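You operate a simulated robot arm through the tools that you are given. There is no shell and no other tool. Be economical: measure what you need, move in short steps, check, and stop when the job is done.

Carry out the task below with a simulated robot arm. There is one attempt and no reset: what you move stays moved.

JOB
Pack the yellow compass and the tub from the blue Repairs tray in the big case and latch it.
Fine: both upright; close the case knob.
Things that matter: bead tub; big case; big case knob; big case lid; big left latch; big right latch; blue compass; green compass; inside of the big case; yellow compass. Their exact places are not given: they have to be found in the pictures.

It is judged by the outcome, as a careful person would: the job done as asked, and still so three seconds after it is handed in. It fails if anything else is knocked over, pushed out of place, dropped, spilled or broken.

ROBOT AND FRAMES
A 7-joint arm with a two-finger parallel gripper on a trunk, on a base that drives. Base frame: it is fixed to the floor where the robot stands at the start and does not move with it; the origin is under the middle of the robot, x ahead of it, y to its left, z up; the surface under the hand at the start is at about z = 87. Lengths are in cm, angles in rad, forces in N, time in s.
With the tool pointing down near the work surface it reaches from about 30 to 76 cm from the robot's upright axis, wherever it stands. Its first joint turns from -2.897 to 2.897 rad. Places, roughly: bead tub [50, -225, 0]; big case [50, -175, 100]; big case knob [80, -160, 100]; big case lid [70, -160, 100]; big left latch [40, -150, 90]; big right latch [40, -170, 90]; inside of the big case [60, -160, 90]. Payload 3.91 kg.
The tool frame sits at the grasp point between the pads (the TCP): z along the fingers, y along the line on which they close. The tips reach 3 cm beyond it. Largest opening 11 cm; finger width 2, thickness 1; the body of the gripper, 4.8 by 11.2 cm, starts 5.5 cm behind the TCP.
Orientation is that of the tool frame in the base frame, as a unit quaternion [x, y, z, w]. With the fingers straight down and closing along the base's y, the tool's x points along the base's -x, its y along +y and its z along -z.

CONTROLS
- The arm moves only by the tool play_rows. Its argument "plan" is a list that holds one entry, the list of rows, each a list of 7 numbers: the finger opening in cm, from 0 to 11, then the shift along the base's x, y, z in cm, then the turn, a rotation vector about the base's x, y, z in degrees. In form: [[[grip, dx, dy, dz, rx, ry, rz], ...]]. A call has 1 to 20 rows; each row shifts and turns the commanded pose from where the row before left it. Rows are played at 5 a second. More than 5 cm and 0.15 rad between two rows, or a gripper value outside its range, and nothing of the call is played. A pose out of reach is approached as far as the arm can. The call stops where the force on the tool passes 90 N (or 10 N more than at its start, if that is more) or the arm is blocked; 0.2 s more then pass. The fingers move at their own pace (about 15.3 cm/s each) and stop on an object; they squeeze with about 32 N. The grip force told is the motor's: it shows also when the fingers shut on nothing. Time passes only in rows, and 0.2 s behind the last, so rows that do not move let the fingers close. It gives the time, the measured TCP pose, the force on the tool (base axes), the opening and the grip force at its end, in the units of the frame above (readings bear some noise), with the torque about the TCP (base axes, N m) and any sound that the robot's microphone picked up.
- Cameras (640 x 400 px; columns grow to the right, rows downward): "scene" is now at [0.51, 11.09, 144.56]; the picture's right is [-0.33, -0.94, 0.00], its down [-0.66, 0.23, -0.72] and it looks along [0.68, -0.24, -0.70] (base axes); focal length 263 px, centre (320, 200). "wrist" rides on the gripper at [7.7, 0.7, -11.5] in the tool frame; the picture's right is [-0.09, 1.00, 0.00], its down [-0.80, -0.07, -0.59] and it looks along [-0.59, -0.05, 0.80] (tool axes); focal length 270 px, centre (320, 200).
- grab_frame(camera): a new picture of that camera. The clock stands still meanwhile.
- slide_trunk(by): slides the trunk up (or, below 0, down) by that many cm; the arm and the scene camera ride with it, the base frame stays. It gives what a move gives, with no picture.
- steer(legs): drives the robot by 1 to 6 legs, each [ahead, turn to the left] in cm and rad, along the robot's own axes; the way and the turn of a leg run together, so that a leg with both is an arc; at most 150 cm and 3.142 rad a leg. The arm and the cameras ride along, it lands a little off, and it stops where it bumps. It gives what a move gives.
- pan_tilt(pan, tilt): turns the head with the scene camera to pan (to the left, within 2.705 rad either way) and tilt (down, from -0.506 to 1.204), counted from straight ahead of the robot. It gives what a move gives.
- measure_at(camera, pixels): for up to 12 pixels [column, row] of the newest picture of that camera ("zoom" is the newest enlarged one), the place [x, y, z] in the base frame of the surface seen there, good to about 0.2 cm, but the place of the scene camera against the robot may be out by one fixed shift of up to 1.2 cm in any direction. The clock stands still meanwhile.
- inspect(camera, box): a new picture of the part [left, top, right, bottom] of that camera's present view, enlarged. The clock stands still meanwhile.
- job_done(): hands the job in; it is judged then, once.

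Keep the steps short. Do not move on a guess: measure, check each grasp and each placing, and mend mistakes. In all there are 80 turns and 48 pictures (those below and enlarged ones count). Leave the gripper open and the arm clear of the work at the hand-in unless told otherwise, and finish with a single line.

The tools are called after "Request:" as a command line: name --argument value ..., lists and objects as JSON in quotes. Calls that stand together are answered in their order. play_rows: Moves the arm, as the interface text tells. Its arguments: {"type":"object","properties":{"plan":{"type":"array","items":{"type":"array","items":{"type":"array","items":{"type":"number"}}}}},"required":["plan"]} The other tools are called the same way: slide_trunk (by) slides the trunk up or down; steer (legs) drives the base; pan_tilt (pan, tilt) turns the head that bears the scene camera; grab_frame (camera) takes a picture; measure_at (camera, pixels) gives the place of the surface under pixels of a picture; inspect (camera, box) takes an enlarged picture of a part of a camera's view; job_done () hands the job in.

At the start:

```text
t: 0.0
ee_pos: [42.27, -17.98, 111.12]
ee_rot: [-0.001, 1.0, 0.0, 0.0]
force: [0.0, 0.5, 0.5]
ft_torque: [-0.02, 0.03, 0.0]
width: 11.0
grip_force: 0.0
trunk travel left (down, up): [-42.5, 18.5]
robot x, y, heading: [0.17, -0.51, 0.002]
head pan, tilt: [-0.337, 0.77]
```

scene: 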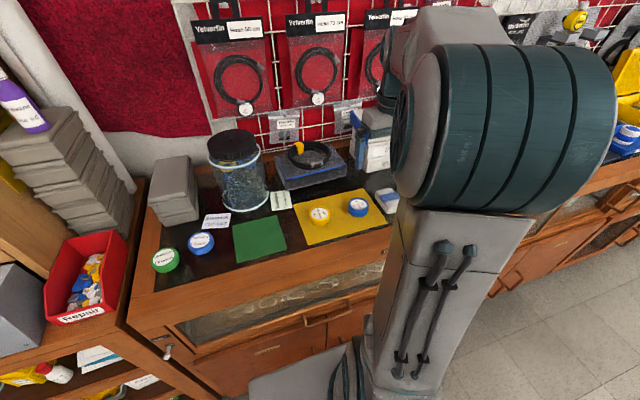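
wrist: 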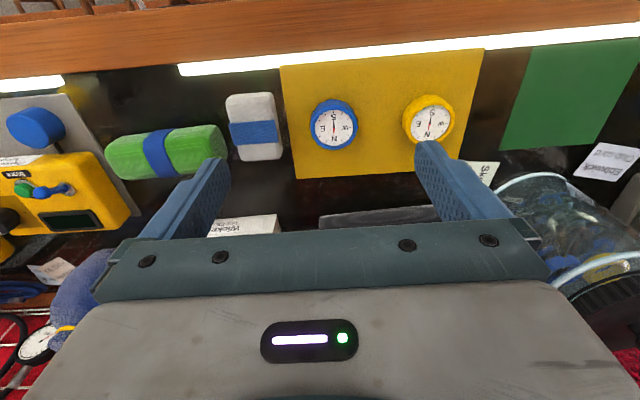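

The yellow compass is on the yellow mat at scene (319,215), with the blue compass beside it at (357,207). I'll measure both now, then look right for the case.

Request:
measure_at --camera "scene" --pixels '[[319, 215], [319, 225], [357, 207], [340, 225], [163, 259], [200, 243], [260, 240]]'

Request:
measure_at --camera "wrist" --pixels '[[430, 119], [333, 127], [380, 90], [430, 100], [410, 123], [448, 119]]'

Request:
pan_tilt --pan -1.4 --tilt 0.5

Request:
grab_frame --camera "scene"

```text
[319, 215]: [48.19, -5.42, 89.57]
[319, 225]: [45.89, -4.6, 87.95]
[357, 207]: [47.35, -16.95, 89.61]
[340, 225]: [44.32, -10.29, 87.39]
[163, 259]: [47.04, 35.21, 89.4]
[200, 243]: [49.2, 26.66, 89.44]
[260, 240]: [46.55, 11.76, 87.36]
```

```text
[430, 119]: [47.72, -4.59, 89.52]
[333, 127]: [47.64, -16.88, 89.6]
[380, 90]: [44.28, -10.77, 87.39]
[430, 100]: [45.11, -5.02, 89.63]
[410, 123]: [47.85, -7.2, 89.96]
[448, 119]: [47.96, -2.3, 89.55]
```

```text
t: 1.3
ee_pos: [42.36, -18.13, 111.05]
ee_rot: [-0.001, 1.0, -0.001, 0.0]
force: [0.1, 0.6, -0.3]
ft_torque: [0.03, -0.02, 0.0]
width: 11.01
grip_force: 0.0
trunk travel left (down, up): [-42.5, 18.5]
robot x, y, heading: [0.23, -0.36, 0.001]
head pan, tilt: [-1.4, 0.499]
```

```text
45 pictures are left
```

scene: 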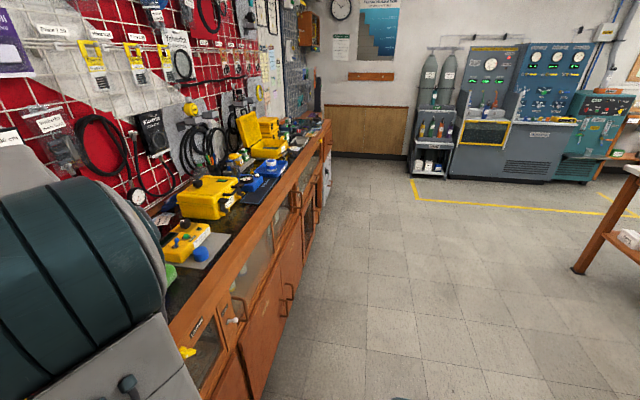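

I see a yellow case with its lid open further along the counter. I'll enlarge that area.

Request:
inspect --camera "scene" --box '[160, 80, 340, 200]'

Request:
measure_at --camera "scene" --pixels '[[265, 150], [248, 130], [272, 185], [210, 190], [315, 140], [270, 125], [236, 370], [185, 352]]'

```text
3.33 times, centred on (250, 140) of scene
```

zoom: 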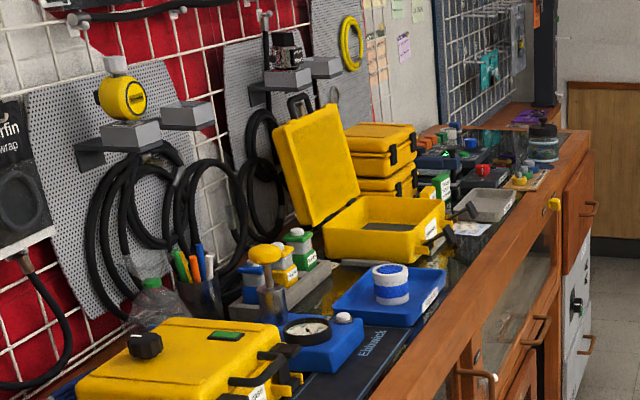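

```text
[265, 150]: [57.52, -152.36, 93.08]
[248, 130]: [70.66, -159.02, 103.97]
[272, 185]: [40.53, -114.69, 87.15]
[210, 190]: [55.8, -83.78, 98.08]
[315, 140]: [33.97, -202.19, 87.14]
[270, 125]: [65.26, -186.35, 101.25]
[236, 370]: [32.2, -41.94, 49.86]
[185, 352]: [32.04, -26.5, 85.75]
```

The open big case sits at about y=-160. There is also a blue tray holding a striped tub near y=-125, whose label I'll check later. First I'll get precise edges of the yellow compass from the wrist camera.

Request:
inspect --camera "wrist" --box '[300, 60, 500, 185]'

Request:
measure_at --camera "zoom" --pixels '[[415, 110], [415, 185], [350, 185], [335, 185], [485, 185], [495, 185], [415, 240], [415, 120]]'

```text
3.20 times, centred on (400, 122) of wrist
```

zoom: 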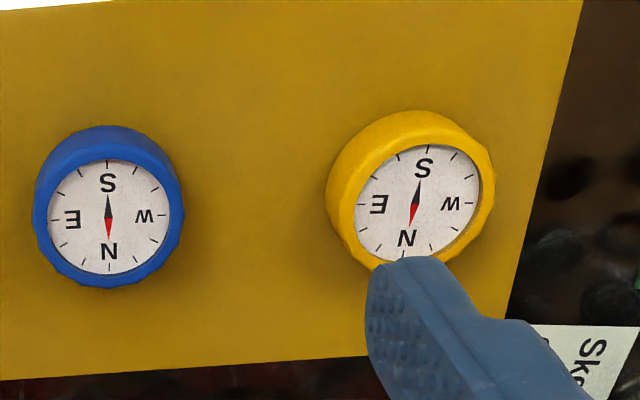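

```text
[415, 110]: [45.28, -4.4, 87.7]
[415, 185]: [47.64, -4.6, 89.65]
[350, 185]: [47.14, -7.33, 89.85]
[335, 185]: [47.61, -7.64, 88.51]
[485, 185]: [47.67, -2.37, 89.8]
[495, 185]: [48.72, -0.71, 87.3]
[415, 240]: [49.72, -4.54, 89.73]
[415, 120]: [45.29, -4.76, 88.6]
```

The compass is a puck about 5.5 cm across, centred at (48.0,-4.9), with its top at z 89.8 on a mat at z 87.4. I'll move above it and stop partway down to check.

Request:
play_rows --plan '[[[9, 1.9, 4.4, 0, 0, 0, 0], [9, 1.9, 4.4, 0, 0, 0, 0], [9, 1.9, 4.3, 0, 0, 0, 0], [9, 0, 0, -4, 0, 0, 0], [9, 0, 0, -4, 0, 0, 0], [9, 0, 0, -4, 0, 0, 0], [9, 0, 0, -2.5, 0, 0, 0]]]'

Request:
grab_frame --camera "wrist"

```text
t: 2.9
ee_pos: [47.88, -4.78, 96.54]
ee_rot: [-0.002, 1.0, -0.001, 0.0]
force: [0.1, 0.2, -0.5]
ft_torque: [-0.02, -0.01, -0.03]
width: 9.0
grip_force: 0.2
trunk travel left (down, up): [-42.5, 18.5]
robot x, y, heading: [-0.03, -0.14, -0.001]
head pan, tilt: [-1.4, 0.499]
```

```text
42 pictures are left
```

wrist: 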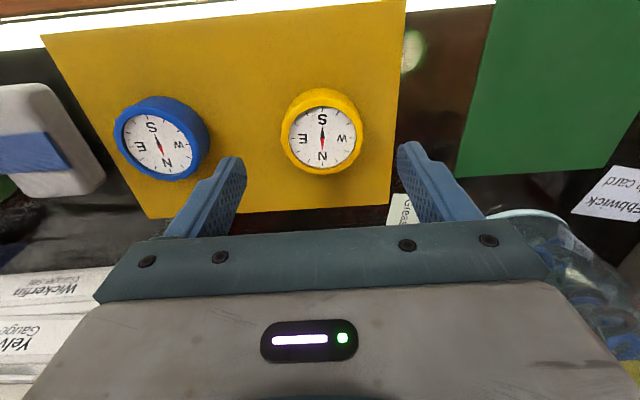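

The compass is centred between the fingers. I'll lower 5.7 cm, close and lift slightly.

Request:
play_rows --plan '[[[9, 0.1, -0.1, -3, 0, 0, 0], [9, 0, 0, -2.7, 0, 0, 0], [9, 0, 0, 0, 0, 0, 0], [0, 0, 0, 0, 0, 0, 0], [0, 0, 0, 0, 0, 0, 0], [0, 0, 0, 0, 0, 0, 0], [0, 0, 0, 4, 0, 0, 0], [0, 0, 0, 4, 0, 0, 0]]]'

Request:
grab_frame --camera "wrist"

```text
t: 4.7
ee_pos: [48.08, -4.97, 98.87]
ee_rot: [-0.002, 1.0, 0.0, -0.001]
force: [0.0, -0.1, -1.5]
ft_torque: [-0.01, 0.02, -0.02]
width: 5.85
grip_force: 31.6
trunk travel left (down, up): [-42.5, 18.5]
robot x, y, heading: [0.25, -0.57, 0.0]
head pan, tilt: [-1.4, 0.499]
```

```text
41 pictures are left
```

wrist: 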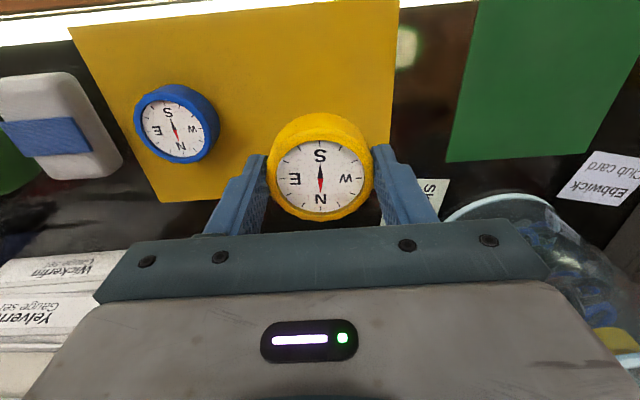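

The compass is held level, opening 5.85 cm. I'll lift it to z≈119, pull it in, turn right, drive alongside the counter and look.

Request:
play_rows --plan '[[[0, 0, 0, 4, 0, 0, 0], [0, 0, 0, 4, 0, 0, 0], [0, 0, 0, 4, 0, 0, 0], [0, 0, 0, 4, 0, 0, 0], [0, 0, 0, 4, 0, 0, 0], [0, -3, 0, 0, 0, 0, 0], [0, -3, 0, 0, 0, 0, 0], [0, -3, 0, 0, 0, 0, 0]]]'

Request:
steer --legs '[[0, -1.571], [110, 0]]'

Request:
pan_tilt --pan 1.2 --tilt 0.65

Request:
grab_frame --camera "scene"

```text
t: 6.5
ee_pos: [39.03, -5.08, 118.92]
ee_rot: [-0.001, 1.0, -0.001, 0.0]
force: [0.5, -0.3, -0.7]
ft_torque: [0.01, -0.03, -0.03]
width: 5.85
grip_force: 31.4
trunk travel left (down, up): [-42.5, 18.5]
robot x, y, heading: [0.01, -0.42, 0.004]
head pan, tilt: [-1.4, 0.499]
```

```text
t: 8.4
ee_pos: [34.57, -18.09, 118.82]
ee_rot: [0.174, 0.985, 0.001, 0.0]
force: [1.1, -0.1, -0.8]
ft_torque: [0.04, 0.0, -0.01]
width: 5.85
grip_force: 31.6
trunk travel left (down, up): [-42.5, 18.5]
robot x, y, heading: [-0.45, 0.12, -0.342]
head pan, tilt: [-1.4, 0.499]
stopped in leg 1: the robot was blocked; the commanded pose is now the measured one
```

```text
t: 10.7
ee_pos: [34.47, -18.06, 118.96]
ee_rot: [0.175, 0.984, 0.0, 0.0]
force: [0.0, 0.6, -0.5]
ft_torque: [0.01, -0.01, -0.02]
width: 5.82
grip_force: 31.5
trunk travel left (down, up): [-42.5, 18.5]
robot x, y, heading: [-0.68, 0.07, -0.339]
head pan, tilt: [1.201, 0.649]
```

```text
40 pictures are left
```

scene: 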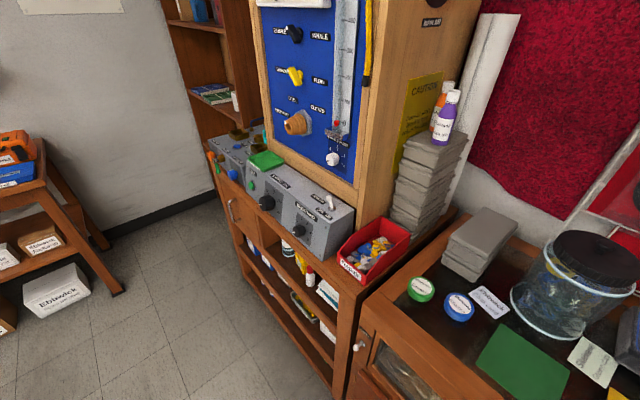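

The base bumped the counter while turning. I'll back off 25 cm, finish the turn and drive along the counter.

Request:
steer --legs '[[-25, 0.34], [0, -1.571], [110, 0]]'

Request:
grab_frame --camera "scene"

```text
t: 21.5
ee_pos: [-31.31, -142.66, 118.89]
ee_rot: [0.714, 0.701, -0.001, 0.0]
force: [-0.5, 0.1, -0.9]
ft_torque: [0.03, -0.02, -0.01]
width: 5.82
grip_force: 32.1
trunk travel left (down, up): [-42.5, 18.5]
robot x, y, heading: [-25.82, -103.61, -1.579]
head pan, tilt: [1.201, 0.649]
```

```text
39 pictures are left
```

scene: 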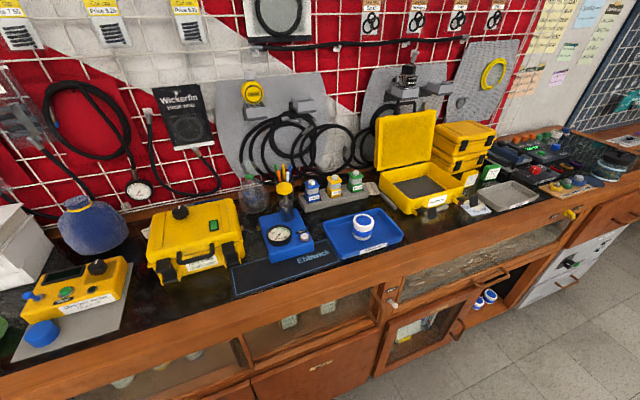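

The blue tray at (363,235) carries a label, and blue tubs stand on a low shelf at (485,298). I'll enlarge both.

Request:
inspect --camera "scene" --box '[320, 170, 480, 270]'

Request:
measure_at --camera "zoom" --pixels '[[168, 215], [168, 250], [200, 312], [310, 20], [385, 80], [420, 150], [460, 130], [345, 30], [445, 125], [400, 70]]'

Request:
inspect --camera "scene" --box '[440, 240, 600, 340]'

Request:
measure_at --camera "zoom" --pixels '[[160, 240], [200, 220], [260, 200], [520, 180]]'

```text
4.00 times, centred on (400, 220) of scene
```

zoom: 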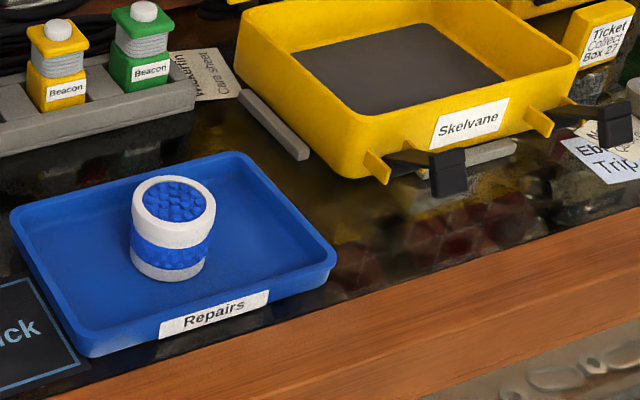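

```text
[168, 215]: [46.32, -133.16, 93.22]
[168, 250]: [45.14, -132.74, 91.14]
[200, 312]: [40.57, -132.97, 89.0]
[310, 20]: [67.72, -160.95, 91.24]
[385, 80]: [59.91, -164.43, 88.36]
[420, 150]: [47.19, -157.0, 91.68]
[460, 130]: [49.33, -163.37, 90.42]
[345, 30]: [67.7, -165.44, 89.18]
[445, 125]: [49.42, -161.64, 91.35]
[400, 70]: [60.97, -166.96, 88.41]
```

```text
4.00 times, centred on (520, 290) of scene
```

zoom: 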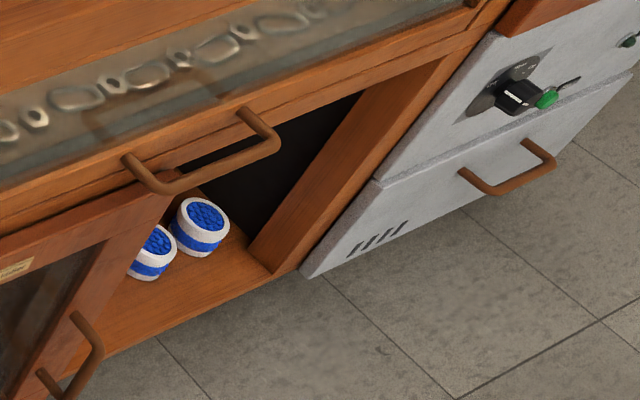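

```text
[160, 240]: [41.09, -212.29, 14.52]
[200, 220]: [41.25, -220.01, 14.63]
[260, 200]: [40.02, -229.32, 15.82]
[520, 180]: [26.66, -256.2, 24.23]
```

The blue tray on the counter is labelled "Repairs" and holds a blue and white tub at about (46,-133). The open case is labelled "Skelvane", with its floor at z≈88.4. Two similar tubs stand on a low cabinet shelf near (41,-216,15). The tub hint points that way, so I'll check it later. Next I'll drive in front of the case.

Request:
steer --legs '[[44, 0], [0, 1.579], [24, 0]]'

Request:
pan_tilt --pan -0.2 --tilt 0.75

Request:
grab_frame --camera "scene"

Request:
grab_frame --camera "wrist"

```text
t: 29.3
ee_pos: [36.77, -152.83, 119.03]
ee_rot: [0.008, 1.0, -0.001, 0.0]
force: [-0.6, 0.2, -0.7]
ft_torque: [0.0, 0.02, -0.02]
width: 5.81
grip_force: 32.0
trunk travel left (down, up): [-42.5, 18.5]
robot x, y, heading: [-2.21, -147.54, -0.01]
head pan, tilt: [1.201, 0.649]
```

```text
t: 30.8
ee_pos: [36.83, -152.95, 118.99]
ee_rot: [0.007, 1.0, 0.0, 0.0]
force: [0.4, -0.1, -0.6]
ft_torque: [-0.02, 0.04, -0.02]
width: 5.86
grip_force: 32.1
trunk travel left (down, up): [-42.5, 18.5]
robot x, y, heading: [-2.09, -147.24, -0.006]
head pan, tilt: [-0.201, 0.75]
```

```text
36 pictures are left
```

scene: 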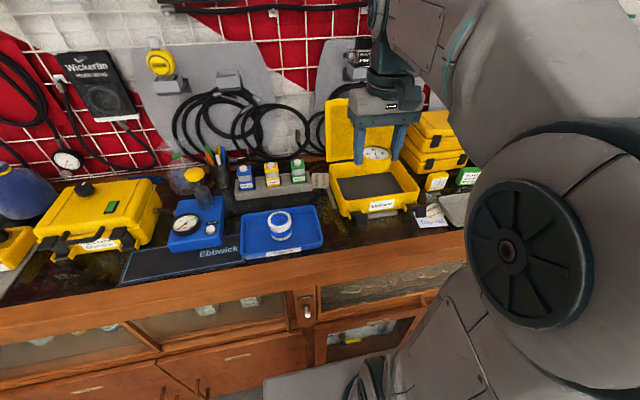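

```text
35 pictures are left
```

wrist: 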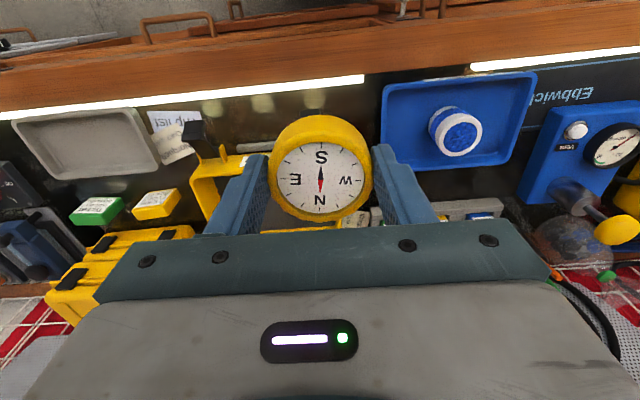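

The case is in reach. I'll enlarge it and measure its rim, floor, lid and latches.

Request:
inspect --camera "scene" --box '[310, 90, 470, 230]'

Request:
measure_at --camera "zoom" --pixels '[[120, 360], [100, 270], [430, 330], [350, 290], [220, 335], [120, 245], [380, 200], [60, 70], [150, 200], [180, 395], [400, 370], [240, 370]]'

```text
2.86 times, centred on (390, 160) of scene
```

zoom: 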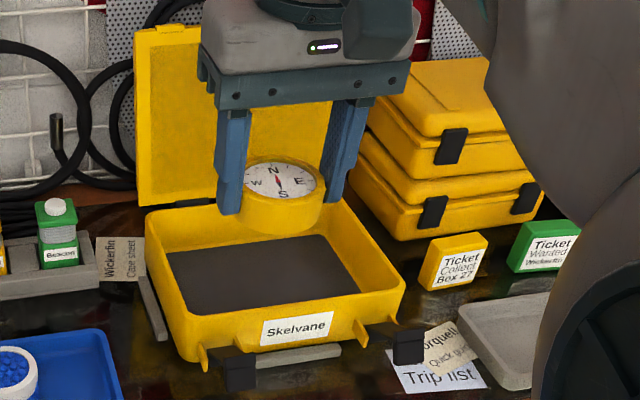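

```text
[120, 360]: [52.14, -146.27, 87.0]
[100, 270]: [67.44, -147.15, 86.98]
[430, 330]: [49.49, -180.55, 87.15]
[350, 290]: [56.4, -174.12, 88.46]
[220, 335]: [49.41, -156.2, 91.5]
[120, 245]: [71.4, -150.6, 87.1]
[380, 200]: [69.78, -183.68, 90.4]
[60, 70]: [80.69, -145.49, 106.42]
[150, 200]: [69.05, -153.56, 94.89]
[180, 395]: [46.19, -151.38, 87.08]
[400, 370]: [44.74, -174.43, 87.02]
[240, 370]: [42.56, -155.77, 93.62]
```

Now the rim corners, floor corners, latches and tub.

Request:
measure_at --camera "zoom" --pixels '[[178, 330], [402, 288], [345, 203], [150, 216], [193, 312], [358, 290], [318, 238], [170, 257], [236, 372], [408, 345], [203, 355], [362, 330]]'

Request:
inspect --camera "wrist" --box '[360, 60, 560, 185]'

Request:
measure_at --camera "zoom" --pixels '[[300, 240], [335, 235], [300, 200], [262, 235], [340, 190], [220, 210], [230, 180], [400, 150], [120, 100], [320, 280], [60, 60], [375, 240]]'

```text
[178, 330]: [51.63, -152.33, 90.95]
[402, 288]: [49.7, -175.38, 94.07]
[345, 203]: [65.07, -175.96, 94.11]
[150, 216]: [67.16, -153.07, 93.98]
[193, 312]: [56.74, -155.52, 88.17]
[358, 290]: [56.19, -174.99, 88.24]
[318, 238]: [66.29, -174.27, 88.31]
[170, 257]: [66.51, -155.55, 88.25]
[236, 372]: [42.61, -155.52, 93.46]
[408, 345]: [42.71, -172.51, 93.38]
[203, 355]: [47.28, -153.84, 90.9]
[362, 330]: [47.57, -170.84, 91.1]
```

```text
3.20 times, centred on (460, 122) of wrist
```

zoom: 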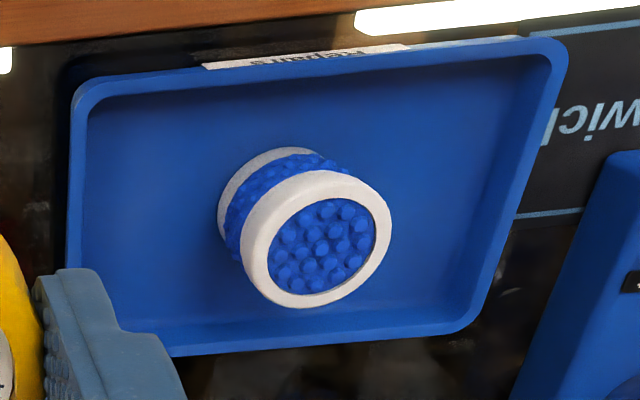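

```text
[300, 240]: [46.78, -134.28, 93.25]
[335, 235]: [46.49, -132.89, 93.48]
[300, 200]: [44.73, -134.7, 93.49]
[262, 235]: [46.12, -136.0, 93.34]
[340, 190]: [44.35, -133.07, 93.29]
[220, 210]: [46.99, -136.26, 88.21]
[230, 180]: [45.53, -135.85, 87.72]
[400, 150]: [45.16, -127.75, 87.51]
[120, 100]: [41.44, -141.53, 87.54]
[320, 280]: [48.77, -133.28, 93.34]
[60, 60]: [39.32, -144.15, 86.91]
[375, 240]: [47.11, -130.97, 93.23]
```

The tray's tub is an open pot of beads: diameter about 5.3 cm, z 87.6 to 93.3, centred at (46.4,-133.5). The case floor spans about x 53–66.5 and y -155 to -175 at z 88.3, with the rim at z 94. I'll move the compass over the right part of the case and check from the wrist camera.

Request:
play_rows --plan '[[[0, 3.8, -2.8, 0, 0, 0, 0], [0, 3.8, -2.8, 0, 0, 0, 0], [0, 3.8, -2.8, 0, 0, 0, 0], [0, 3.8, -2.8, 0, 0, 0, 0], [0, 3.8, -2.8, 0, 0, 0, 0], [0, 3.8, -2.8, 0, 0, 0, -1], [0, 0, 0, -4, 0, 0, 0], [0, 0, 0, -4, 0, 0, 0], [0, 0, 0, -4, 0, 0, 0]]]'

Request:
grab_frame --camera "wrist"

Request:
grab_frame --camera "scene"

```text
t: 32.8
ee_pos: [59.56, -169.57, 106.76]
ee_rot: [0.017, 1.0, 0.0, 0.001]
force: [-0.2, -0.5, -0.3]
ft_torque: [0.03, -0.01, 0.01]
width: 5.77
grip_force: 31.8
trunk travel left (down, up): [-42.5, 18.5]
robot x, y, heading: [-2.29, -147.26, -0.008]
head pan, tilt: [-0.201, 0.75]
```

```text
32 pictures are left
```

wrist: 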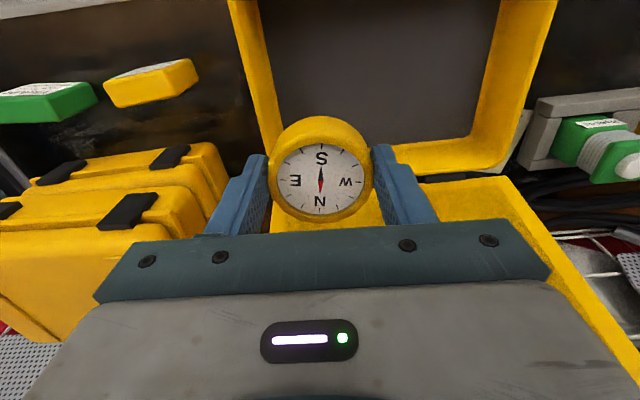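

```text
31 pictures are left
```

scene: 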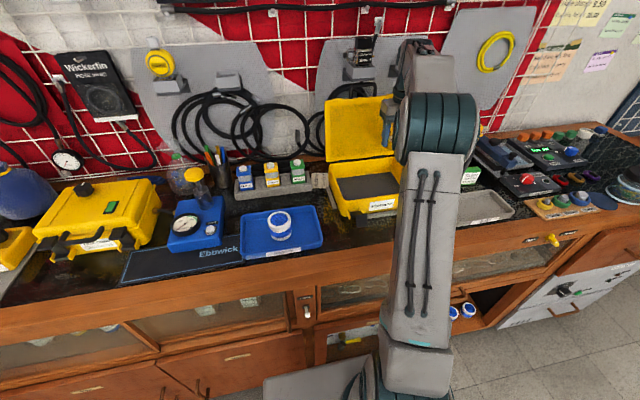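

The case is visible. I'll measure the interior walls from the wrist camera.

Request:
measure_at --camera "wrist" --pixels '[[262, 60], [240, 60], [400, 60], [495, 60], [530, 60], [480, 130], [450, 145], [500, 165], [280, 128], [270, 10], [400, 130], [430, 155]]'

```text
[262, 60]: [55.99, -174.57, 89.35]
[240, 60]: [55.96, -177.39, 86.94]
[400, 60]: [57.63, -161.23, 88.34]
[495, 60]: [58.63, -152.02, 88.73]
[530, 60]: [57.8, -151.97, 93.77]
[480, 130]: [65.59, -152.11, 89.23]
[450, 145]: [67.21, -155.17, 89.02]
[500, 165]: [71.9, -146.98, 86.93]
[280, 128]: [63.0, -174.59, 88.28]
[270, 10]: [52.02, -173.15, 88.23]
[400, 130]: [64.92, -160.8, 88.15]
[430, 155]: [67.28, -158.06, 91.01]
```

The interior runs from y -152.2 to -174.5 and x 51 to 67. I'll shift to y=-168.5, square the yaw and lower until the compass nearly touches.

Request:
play_rows --plan '[[[0, 0.2, 1.1, 0, 0, 0, 2], [0, 0, 0, -4, 0, 0, 0], [0, 0, 0, -4, 0, 0, 0], [0, 0, 0, -4, 0, 0, 0], [0, 0, 0, -1.8, 0, 0, 0], [0, 0, 0, -0.6, 0, 0, 0], [0, 0, 0, -0.4, 0, 0, 0], [0, 0, 0, 0, 0, 0, 0]]]'

Request:
grab_frame --camera "wrist"

```text
t: 34.6
ee_pos: [59.76, -168.4, 92.1]
ee_rot: [-0.001, 1.0, 0.0, 0.0]
force: [0.1, -0.7, -0.8]
ft_torque: [0.02, 0.0, -0.01]
width: 5.81
grip_force: 32.5
trunk travel left (down, up): [-42.5, 18.5]
robot x, y, heading: [-2.61, -147.33, -0.01]
head pan, tilt: [-0.201, 0.75]
```

```text
30 pictures are left
```

wrist: 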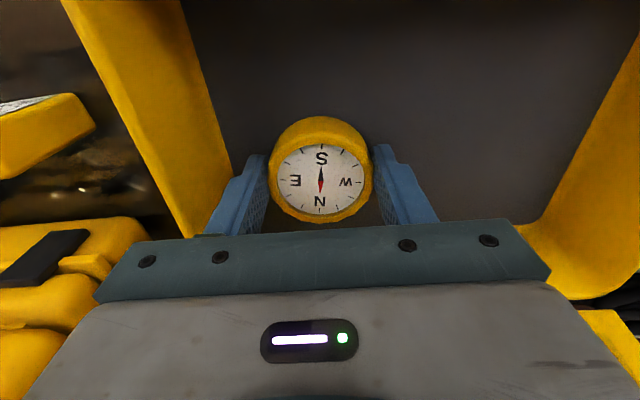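

It's about 0.3 cm above the floor. I'll lower the rest, open just enough to release, and rise.

Request:
play_rows --plan '[[[0, 0, 0, -0.3, 0, 0, 0], [0, 0, 0, -0.1, 0, 0, 0], [7.2, 0, 0, 0, 0, 0, 0], [7.2, 0, 0, 0, 0, 0, 0], [7.2, 0, 0, 1, 0, 0, 0], [7.2, 0, 0, 3, 0, 0, 0], [7.2, 0, 0, 4, 0, 0, 0], [7.2, 0, 0, 4, 0, 0, 0], [7.2, 0, 0, 4, 0, 0, 0], [7.2, 0, 0, 4, 0, 0, 0]]]'

Request:
grab_frame --camera "wrist"

```text
t: 36.8
ee_pos: [59.57, -168.28, 111.89]
ee_rot: [0.0, 1.0, 0.0, 0.0]
force: [-0.4, -0.3, -0.2]
ft_torque: [0.01, 0.01, 0.02]
width: 7.2
grip_force: 0.1
trunk travel left (down, up): [-42.5, 18.5]
robot x, y, heading: [-2.01, -147.18, -0.006]
head pan, tilt: [-0.201, 0.75]
```

```text
29 pictures are left
```

wrist: 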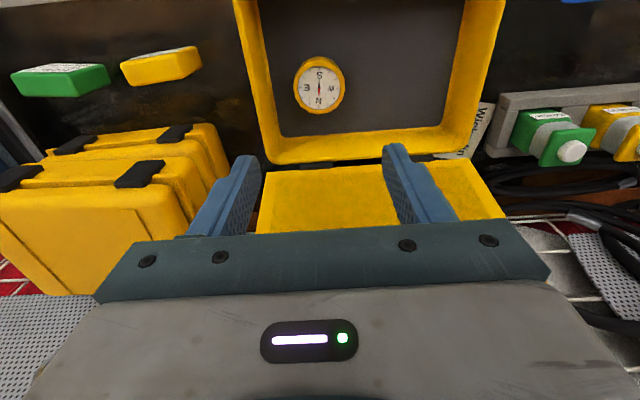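

The compass is upright in the case. I'll move the arm above the tray's tub, then check the low cabinet before committing to a tub.

Request:
play_rows --plan '[[[9, -1.65, 4.35, 0, 0, 0, 0], [9, -1.65, 4.35, 0, 0, 0, 0], [9, -1.65, 4.35, 0, 0, 0, 0], [9, -1.65, 4.35, 0, 0, 0, 0], [9, -1.65, 4.35, 0, 0, 0, 0], [9, -1.65, 4.35, 0, 0, 0, 0], [9, -1.65, 4.35, 0, 0, 0, 0], [9, -1.65, 4.35, 0, 0, 0, 0]]]'

Request:
pan_tilt --pan -0.95 --tilt 0.85

Request:
grab_frame --camera "scene"

```text
t: 38.6
ee_pos: [46.74, -133.56, 111.88]
ee_rot: [-0.001, 1.0, 0.0, 0.0]
force: [0.0, 0.0, -0.4]
ft_torque: [-0.02, 0.03, 0.03]
width: 8.99
grip_force: 0.1
trunk travel left (down, up): [-42.5, 18.5]
robot x, y, heading: [-2.36, -147.34, -0.009]
head pan, tilt: [-0.201, 0.75]
```

```text
t: 39.7
ee_pos: [46.83, -133.73, 111.77]
ee_rot: [-0.001, 1.0, 0.0, 0.0]
force: [0.3, 0.3, -0.4]
ft_torque: [-0.03, -0.03, 0.0]
width: 9.01
grip_force: 0.0
trunk travel left (down, up): [-42.5, 18.5]
robot x, y, heading: [-2.4, -147.41, -0.008]
head pan, tilt: [-0.949, 0.85]
```

```text
28 pictures are left
```

scene: 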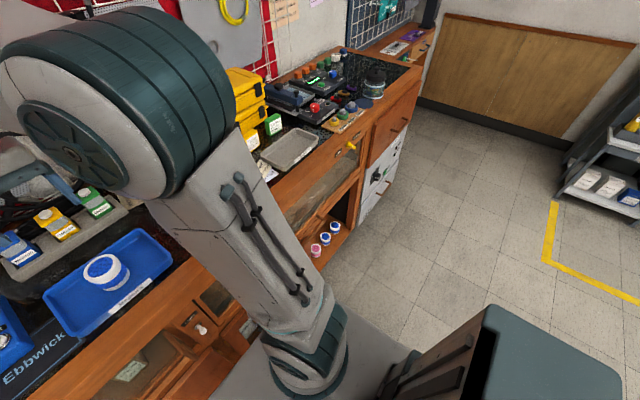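

The shelf holds three loose tubs, two blue and one pink. I'll enlarge it to check for any tray there.

Request:
inspect --camera "scene" --box '[290, 200, 370, 270]'

Request:
inspect --camera "wrist" --box '[210, 60, 430, 220]'

```text
5.71 times, centred on (330, 235) of scene
```

zoom: 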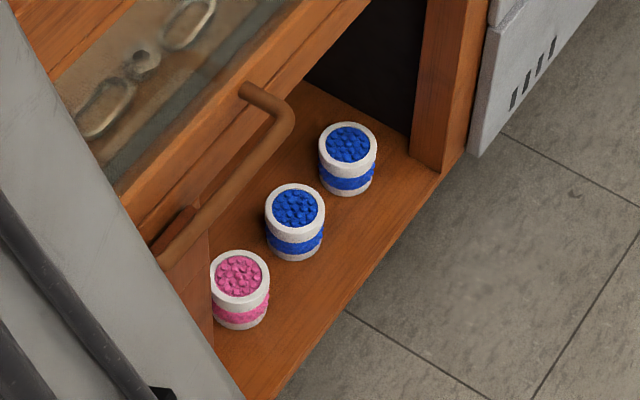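

```text
2.50 times, centred on (320, 140) of wrist
```

zoom: 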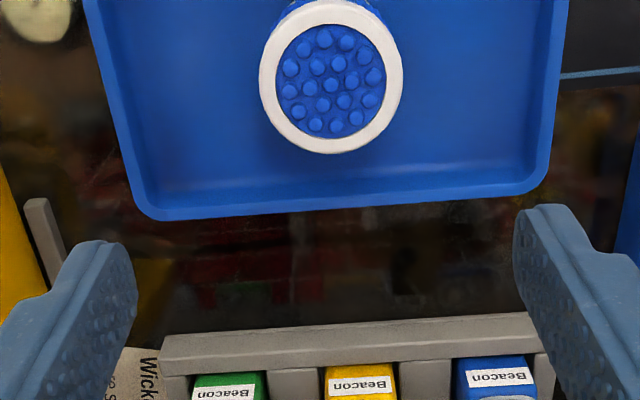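

No tray there, only loose stock, so the tub in the blue Repairs tray is the one asked for. I'll measure its rim precisely.

Request:
measure_at --camera "zoom" --pixels '[[330, 75], [266, 78], [396, 72], [330, 147], [318, 10], [325, 112], [200, 150], [262, 90], [400, 75]]'

```text
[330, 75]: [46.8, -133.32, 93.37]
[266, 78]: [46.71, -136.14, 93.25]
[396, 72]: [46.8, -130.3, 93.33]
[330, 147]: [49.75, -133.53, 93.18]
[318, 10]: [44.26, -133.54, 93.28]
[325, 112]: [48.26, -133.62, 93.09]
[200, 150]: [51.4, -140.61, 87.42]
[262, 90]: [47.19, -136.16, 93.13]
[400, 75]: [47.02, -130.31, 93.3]
```

The tub is centred at (46.9,-133.25), 6 cm wide. I'll lower to z≈97 first, then to 91.2, close, and check.

Request:
play_rows --plan '[[[9, 0.1, 0.4, -4, 0, 0, 0], [9, 0, 0, -4, 0, 0, 0], [9, 0, 0, -4, 0, 0, 0], [9, 0, 0, -3, 0, 0, 0], [9, 0, 0, -2.5, 0, 0, 0], [9, 0, 0, -2, 0, 0, 0], [9, 0, 0, -1, 0, 0, 0], [9, 0, 0, 0, 0, 0, 0], [5, 0, 0, 0, 0, 0, 0], [4, 0, 0, 0, 0, 0, 0], [4, 0, 0, 0, 0, 0, 0], [4, 0, 0, 0, 0, 0, 0]]]'

Request:
grab_frame --camera "wrist"

```text
t: 42.3
ee_pos: [46.76, -133.35, 91.14]
ee_rot: [0.0, 1.0, 0.0, 0.001]
force: [0.4, 0.6, -0.5]
ft_torque: [-0.01, -0.02, 0.0]
width: 5.88
grip_force: 31.8
trunk travel left (down, up): [-42.5, 18.5]
robot x, y, heading: [-2.77, -147.17, -0.006]
head pan, tilt: [-0.949, 0.85]
```

```text
25 pictures are left
```

wrist: 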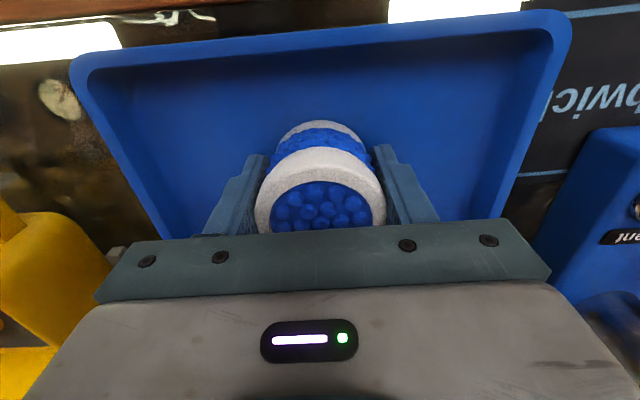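

Gripped at 5.88 cm. I'll lift gently, carry it over the left part of the case, and check.

Request:
play_rows --plan '[[[4, 0, 0, 1, 0, 0, 0], [4, 0, 0, 2.5, 0, 0, 0], [4, 0, 0, 3.5, 0, 0, 0], [4, 0, 0, 3.5, 0, 0, 0], [4, 0, 0, 2.5, 0, 0, 0], [4, 0.5, -1, 0, 0, 0, 0], [4, 1.4, -2.6, 0, 0, 0, 0], [4, 1.4, -2.7, 0, 0, 0, 0], [4, 1.4, -2.7, 0, 0, 0, 0], [4, 1.4, -2.7, 0, 0, 0, 0], [4, 1.4, -2.7, 0, 0, 0, 0], [4, 1.4, -2.7, 0, 0, 0, 0], [4, 1.4, -2.7, 0, 0, 0, 0], [4, 1.4, -2.7, 0, 0, 0, 0], [4, 0.8, -1.5, 0, 0, 0, 0], [4, 0.4, -1, 0, 0, 0, 0], [4, 0, 0, 0, 0, 0, 0]]]'

Request:
grab_frame --camera "wrist"

```text
t: 45.9
ee_pos: [59.53, -158.34, 104.24]
ee_rot: [-0.001, 1.0, 0.0, 0.0]
force: [-0.4, 0.4, -1.7]
ft_torque: [0.0, -0.02, -0.01]
width: 5.91
grip_force: 31.7
trunk travel left (down, up): [-42.5, 18.5]
robot x, y, heading: [-2.16, -147.93, -0.012]
head pan, tilt: [-0.949, 0.85]
```

```text
24 pictures are left
```

wrist: 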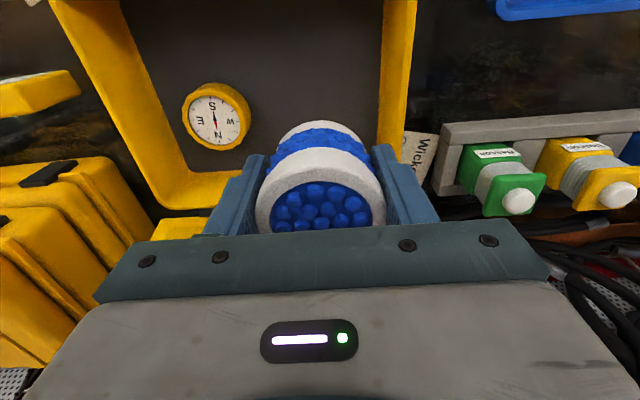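

The tub is held level, clear of the compass and the wall. I'll lower it gently and release.

Request:
play_rows --plan '[[[4, 0, 0, -2, 0, 0, 0], [4, 0, 0, -3.5, 0, 0, 0], [4, 0, 0, -3, 0, 0, 0], [4, 0, 0, -2, 0, 0, 0], [4, 0, 0, -1, 0, 0, 0], [4, 0, 0, -0.4, 0, 0, 0], [4, 0, 0, -0.3, 0, 0, 0], [4, 0, 0, -0.1, 0, 0, 0], [4, 0, 0, 0, 0, 0, 0]]]'

Request:
play_rows --plan '[[[6.2, 0, 0, 0, 0, 0, 0], [7.2, 0, 0, 0, 0, 0, 0], [7.2, 0, 0, 0, 0, 0, 0], [7.2, 0, 0, 1.5, 0, 0, 0], [7.2, 0, 0, 3, 0, 0, 0], [7.2, 0, 0, 4, 0, 0, 0], [7.2, 0, 0, 4, 0, 0, 0], [7.2, 0, 0, 4, 0, 0, 0], [7.2, 0, 0, 4, 0, 0, 0]]]'

Request:
grab_frame --camera "wrist"

```text
t: 47.9
ee_pos: [59.45, -158.29, 91.97]
ee_rot: [-0.001, 1.0, 0.0, 0.001]
force: [-0.2, 0.4, -1.2]
ft_torque: [0.0, 0.02, -0.03]
width: 5.93
grip_force: 31.9
trunk travel left (down, up): [-42.5, 18.5]
robot x, y, heading: [-2.03, -147.45, -0.011]
head pan, tilt: [-0.949, 0.85]
```

```text
t: 49.9
ee_pos: [59.54, -158.35, 112.36]
ee_rot: [-0.002, 1.0, 0.0, 0.0]
force: [0.8, -0.1, 0.1]
ft_torque: [0.05, 0.0, 0.0]
width: 7.24
grip_force: 0.0
trunk travel left (down, up): [-42.5, 18.5]
robot x, y, heading: [-2.32, -147.44, -0.008]
head pan, tilt: [-0.949, 0.85]
```

```text
23 pictures are left
```

wrist: 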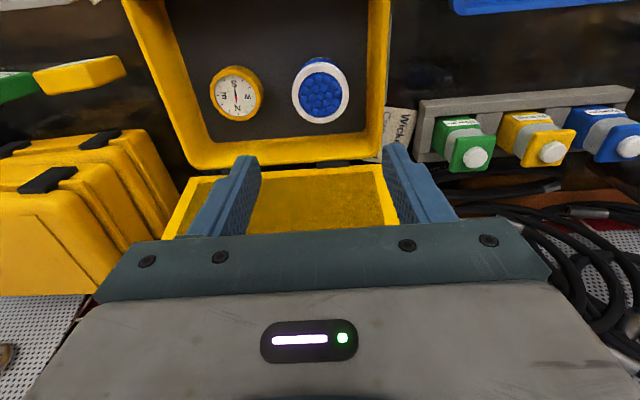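

Both items are upright in the case. Now the lid: I'll move the arm aside and view the lid clearly.

Request:
play_rows --plan '[[[2, -4, 3, 1.5, 0, 0, 0], [2, -4, 3, 1.5, 0, 0, 0], [2, -4, 3, 1.5, 0, 0, 0], [2, -4, 3, 1.5, 0, 0, 0], [2, -2, 4, 1.5, 0, 0, 0], [2, 0, 4, 0, 0, 0, 0]]]'

Request:
pan_tilt --pan -0.3 --tilt 0.6

Request:
inspect --camera "scene" --box '[240, 80, 480, 230]'

```text
refused: row 1 steps farther than a row can; nothing moved
```

```text
t: 51.0
ee_pos: [59.53, -158.22, 112.31]
ee_rot: [-0.001, 1.0, 0.0, 0.0]
force: [-0.2, 0.1, -0.1]
ft_torque: [-0.02, 0.0, 0.02]
width: 7.2
grip_force: 0.0
trunk travel left (down, up): [-42.5, 18.5]
robot x, y, heading: [-2.22, -147.48, -0.011]
head pan, tilt: [-0.3, 0.6]
```

```text
2.67 times, centred on (360, 155) of scene
```

zoom: 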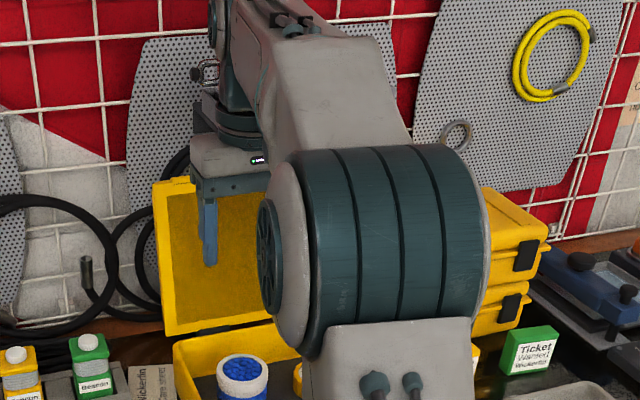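

One row was over the step limit, so I'll retry with shorter ones.

Request:
play_rows --plan '[[[2, -3, 3.5, 0.8, 0, 0, 0], [2, -3, 3.5, 0.8, 0, 0, 0], [2, -3, 3.5, 0.8, 0, 0, 0], [2, -3, 3.5, 0.8, 0, 0, 0], [2, -3, 3.5, 0.8, 0, 0, 0], [2, -3, 3.5, 0.8, 0, 0, 0], [2, 0, 4.5, 0, 0, 0, 0], [2, 0, 4.5, 0, 0, 0, 0], [2, 0, 4.5, 0, 0, 0, 0]]]'

Request:
inspect --camera "scene" --box '[240, 80, 480, 230]'

```text
t: 53.0
ee_pos: [41.64, -123.73, 117.43]
ee_rot: [0.0, 1.0, 0.0, -0.001]
force: [-0.3, -0.5, 1.2]
ft_torque: [0.03, 0.0, -0.01]
width: 1.98
grip_force: 0.0
trunk travel left (down, up): [-42.5, 18.5]
robot x, y, heading: [-2.24, -147.11, -0.016]
head pan, tilt: [-0.3, 0.6]
```

```text
2.67 times, centred on (360, 155) of scene
```

zoom: 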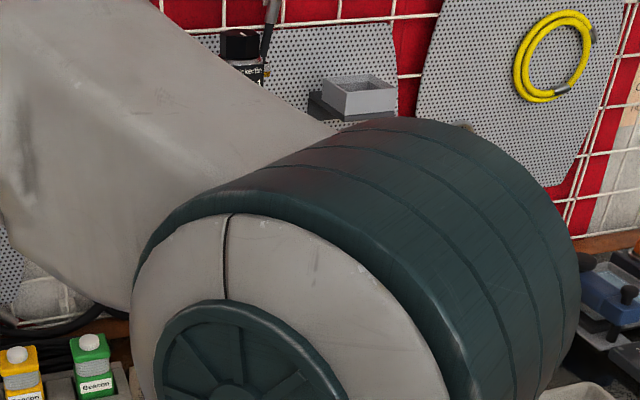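

The arm blocks the view, so I'll swing it to the right side and look again.

Request:
play_rows --plan '[[[2, 0, -4.8, 0, 0, 0, 0], [2, 0, -4.8, 0, 0, 0, 0], [2, 0, -4.8, 0, 0, 0, 0], [2, 0, -4.8, 0, 0, 0, 0], [2, 0, -4.8, 0, 0, 0, 0], [2, 0, -4.8, 0, 0, 0, 0], [2, 0, -4.8, 0, 0, 0, 0], [2, 0, -4.8, 0, 0, 0, 0], [2, 0, -4.8, 0, 0, 0, 0], [2, 0, -4.8, 0, 0, 0, 0], [2, 0, -4.8, 0, 0, 0, 0], [2, 0, -4.8, 0, 0, 0, 0], [2, 0, -4.8, 0, 0, 0, 0]]]'

Request:
inspect --camera "scene" --box '[240, 80, 480, 230]'

```text
t: 55.8
ee_pos: [41.6, -186.32, 117.05]
ee_rot: [-0.001, 1.0, -0.001, -0.001]
force: [0.1, 0.3, 0.7]
ft_torque: [-0.01, -0.02, -0.01]
width: 1.99
grip_force: 0.1
trunk travel left (down, up): [-42.5, 18.5]
robot x, y, heading: [-2.4, -147.38, -0.006]
head pan, tilt: [-0.3, 0.6]
```

```text
2.67 times, centred on (360, 155) of scene
```

zoom: 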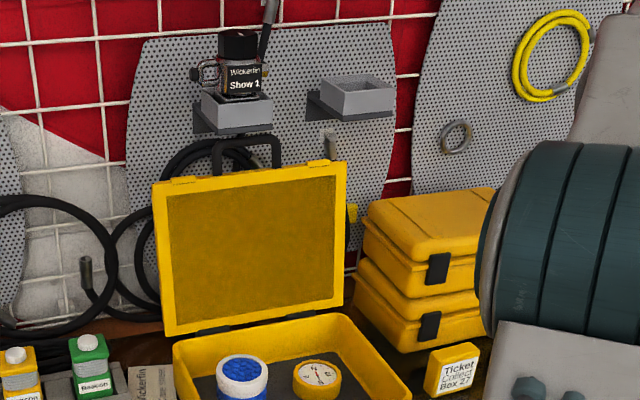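

I see the lid, a black handle above its top edge and a small yellow part behind its right edge at (350,212). I'll measure them.

Request:
measure_at --camera "zoom" --pixels '[[158, 190], [340, 168], [168, 330], [340, 300], [250, 240], [215, 150], [277, 150], [246, 140], [352, 212], [185, 181], [316, 163], [250, 175]]'

Request:
inspect --camera "scene" --box '[295, 125, 385, 205]'

```text
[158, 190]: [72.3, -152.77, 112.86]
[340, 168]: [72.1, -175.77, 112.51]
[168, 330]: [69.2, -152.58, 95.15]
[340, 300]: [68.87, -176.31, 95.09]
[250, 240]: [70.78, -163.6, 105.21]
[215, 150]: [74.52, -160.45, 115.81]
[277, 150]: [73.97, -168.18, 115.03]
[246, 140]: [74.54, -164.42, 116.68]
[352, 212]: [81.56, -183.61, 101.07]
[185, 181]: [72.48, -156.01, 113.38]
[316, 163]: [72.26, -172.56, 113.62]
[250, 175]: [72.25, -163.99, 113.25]
```

```text
5.00 times, centred on (340, 165) of scene
```

zoom: 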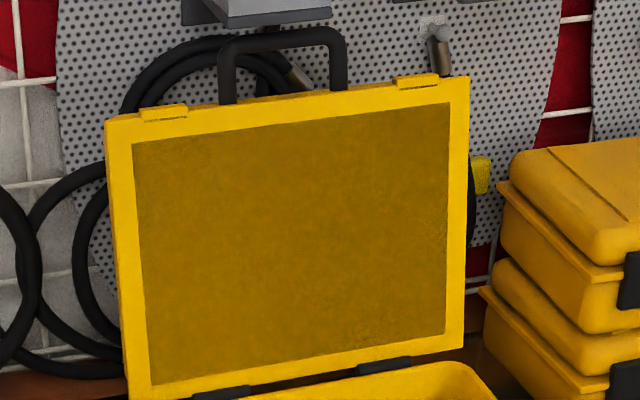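

The lid leans back only about 10°: bottom edge (69,95), top edge (72.3,113.4), with the handle bar at about (74.3,-164.4,116.6). I'll measure the shelf, hose and wall around it for clearance.

Request:
measure_at --camera "zoom" --pixels '[[270, 12], [200, 12], [325, 10], [282, 38], [232, 70], [340, 70], [165, 90], [290, 75], [420, 140], [440, 50], [483, 175], [471, 210]]'

Request:
inspect --camera "wrist" --box '[320, 0, 640, 200]'

```text
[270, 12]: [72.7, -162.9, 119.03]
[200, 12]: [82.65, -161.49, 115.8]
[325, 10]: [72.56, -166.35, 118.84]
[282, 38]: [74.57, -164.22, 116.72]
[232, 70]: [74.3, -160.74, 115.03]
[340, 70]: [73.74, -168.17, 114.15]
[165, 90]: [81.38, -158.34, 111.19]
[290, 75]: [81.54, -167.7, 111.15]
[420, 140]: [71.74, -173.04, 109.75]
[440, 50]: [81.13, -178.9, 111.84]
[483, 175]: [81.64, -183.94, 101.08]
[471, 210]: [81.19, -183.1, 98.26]
```

```text
2.00 times, centred on (480, 100) of wrist
```

zoom: 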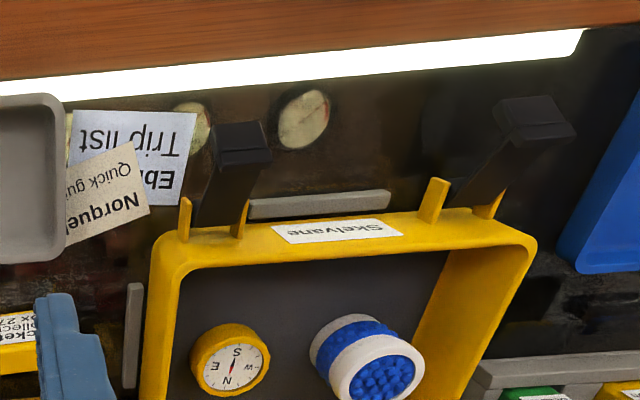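

The shelf above overhangs the handle at z≈119 and x≥72.6, and the pegboard is only at x≈81.5. Coming from above is therefore blocked. Instead I'll point the hand forward and slightly down, with the fingers outside both handle legs (y≈-160.5 and -168.2). Gripping across y lets the handle pivot in the pads along the closing arc. First I'll move in front of the lid and tilt.

Request:
play_rows --plan '[[[11, 0.5, 4.4, 0, 0, 0, 0], [11, 0.5, 4.4, 0, 0, 0, 0], [11, 0.5, 4.4, 0, 0, 0, 0], [11, 0.5, 4.4, 0, 0, 0, 0], [11, 0.4, 4.4, 0, 0, 0, 0], [11, 0, 0, 0.5, 0, -8, 0], [11, 0, 0, 0.5, 0, -8, 0], [11, 0, 0, 0.5, 0, -8, 0], [11, 0, 0, 0.5, 0, -8, 0], [11, 0, 0, 0, 0, -8, 0], [11, 0, 0, 0, 0, -8, 0], [11, 0, 0, 0, 0, -8, 0], [11, 0, 0, 0, 0, -8, 0]]]'

Request:
grab_frame --camera "wrist"

Request:
grab_frame --camera "scene"

```text
t: 58.5
ee_pos: [43.96, -164.29, 119.2]
ee_rot: [0.0, 0.847, 0.0, 0.531]
force: [-0.3, 0.1, -0.1]
ft_torque: [0.02, 0.0, -0.02]
width: 10.98
grip_force: 0.1
trunk travel left (down, up): [-42.5, 18.5]
robot x, y, heading: [-2.36, -147.34, -0.007]
head pan, tilt: [-0.3, 0.6]
```

```text
17 pictures are left
```

wrist: 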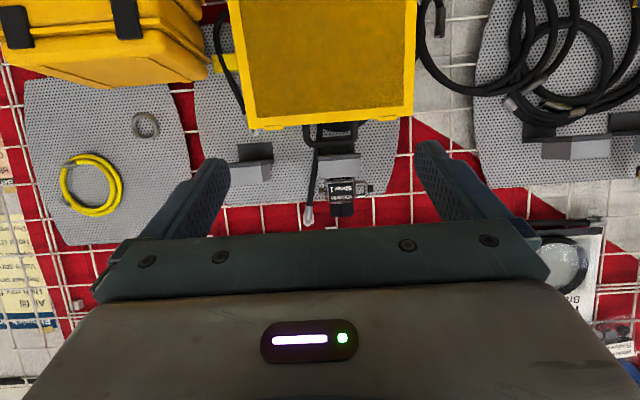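

```text
16 pictures are left
```

scene: 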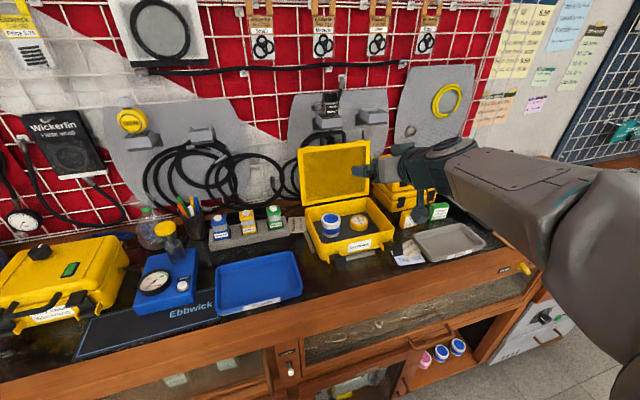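

The tilt is fine. I'll measure the handle, lid edge and shelf with the more accurate wrist camera.

Request:
measure_at --camera "wrist" --pixels '[[306, 132], [355, 130], [330, 147], [330, 125], [265, 124], [405, 115], [330, 110], [340, 155], [325, 160], [355, 165], [320, 150], [250, 155]]'

Request:
inspect --camera "wrist" --box '[260, 90, 400, 180]'

```text
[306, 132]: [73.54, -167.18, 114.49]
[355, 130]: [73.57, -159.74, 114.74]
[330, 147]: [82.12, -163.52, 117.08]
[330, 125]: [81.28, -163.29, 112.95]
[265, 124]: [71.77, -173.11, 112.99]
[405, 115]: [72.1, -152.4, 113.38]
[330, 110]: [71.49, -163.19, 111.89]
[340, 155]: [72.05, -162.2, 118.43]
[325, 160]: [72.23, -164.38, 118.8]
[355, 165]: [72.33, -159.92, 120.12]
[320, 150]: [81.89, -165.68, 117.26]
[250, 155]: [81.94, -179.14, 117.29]
```

```text
4.44 times, centred on (330, 135) of wrist
```

zoom: 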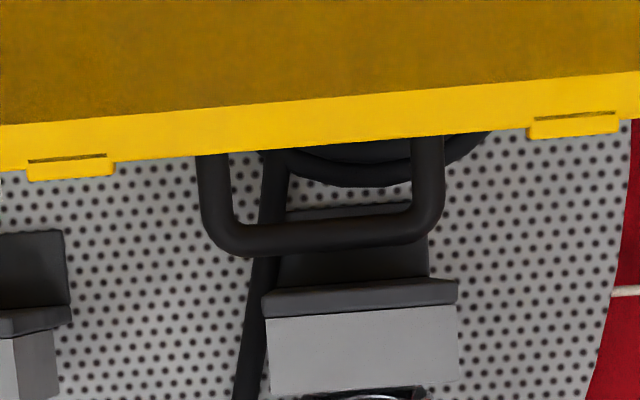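

Handle legs are centred at y≈-163.1 with outer width 8.45 cm, front at x 73.5 and z 113.3–117. The shelf's underside is at z≈118.4. I'll approach in two stages at z 116.2.

Request:
play_rows --plan '[[[11, 4, 0.3, -0.6, 0, 0, 0], [11, 4, 0.3, -0.6, 0, 0, 0], [11, 4, 0.3, -0.6, 0, 0, 0], [11, 4, 0.2, -0.6, 0, 0, 0], [11, 4, 0.1, -0.6, 0, 0, 0], [11, 0, 0, 0, 0, 0, 0]]]'

Request:
inspect --camera "wrist" --box '[180, 60, 460, 240]'

```text
t: 60.0
ee_pos: [63.92, -162.97, 116.21]
ee_rot: [-0.001, 0.848, -0.001, 0.53]
force: [0.1, -0.5, -0.8]
ft_torque: [-0.02, -0.01, 0.02]
width: 11.0
grip_force: 0.0
trunk travel left (down, up): [-42.5, 18.5]
robot x, y, heading: [-2.52, -147.52, -0.01]
head pan, tilt: [-0.3, 0.6]
```

```text
2.22 times, centred on (320, 150) of wrist
```

zoom: 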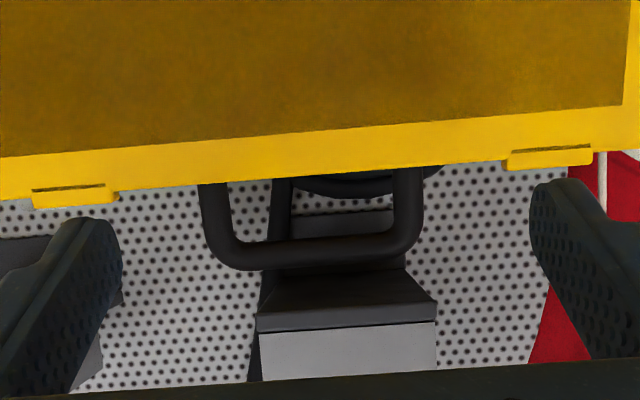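

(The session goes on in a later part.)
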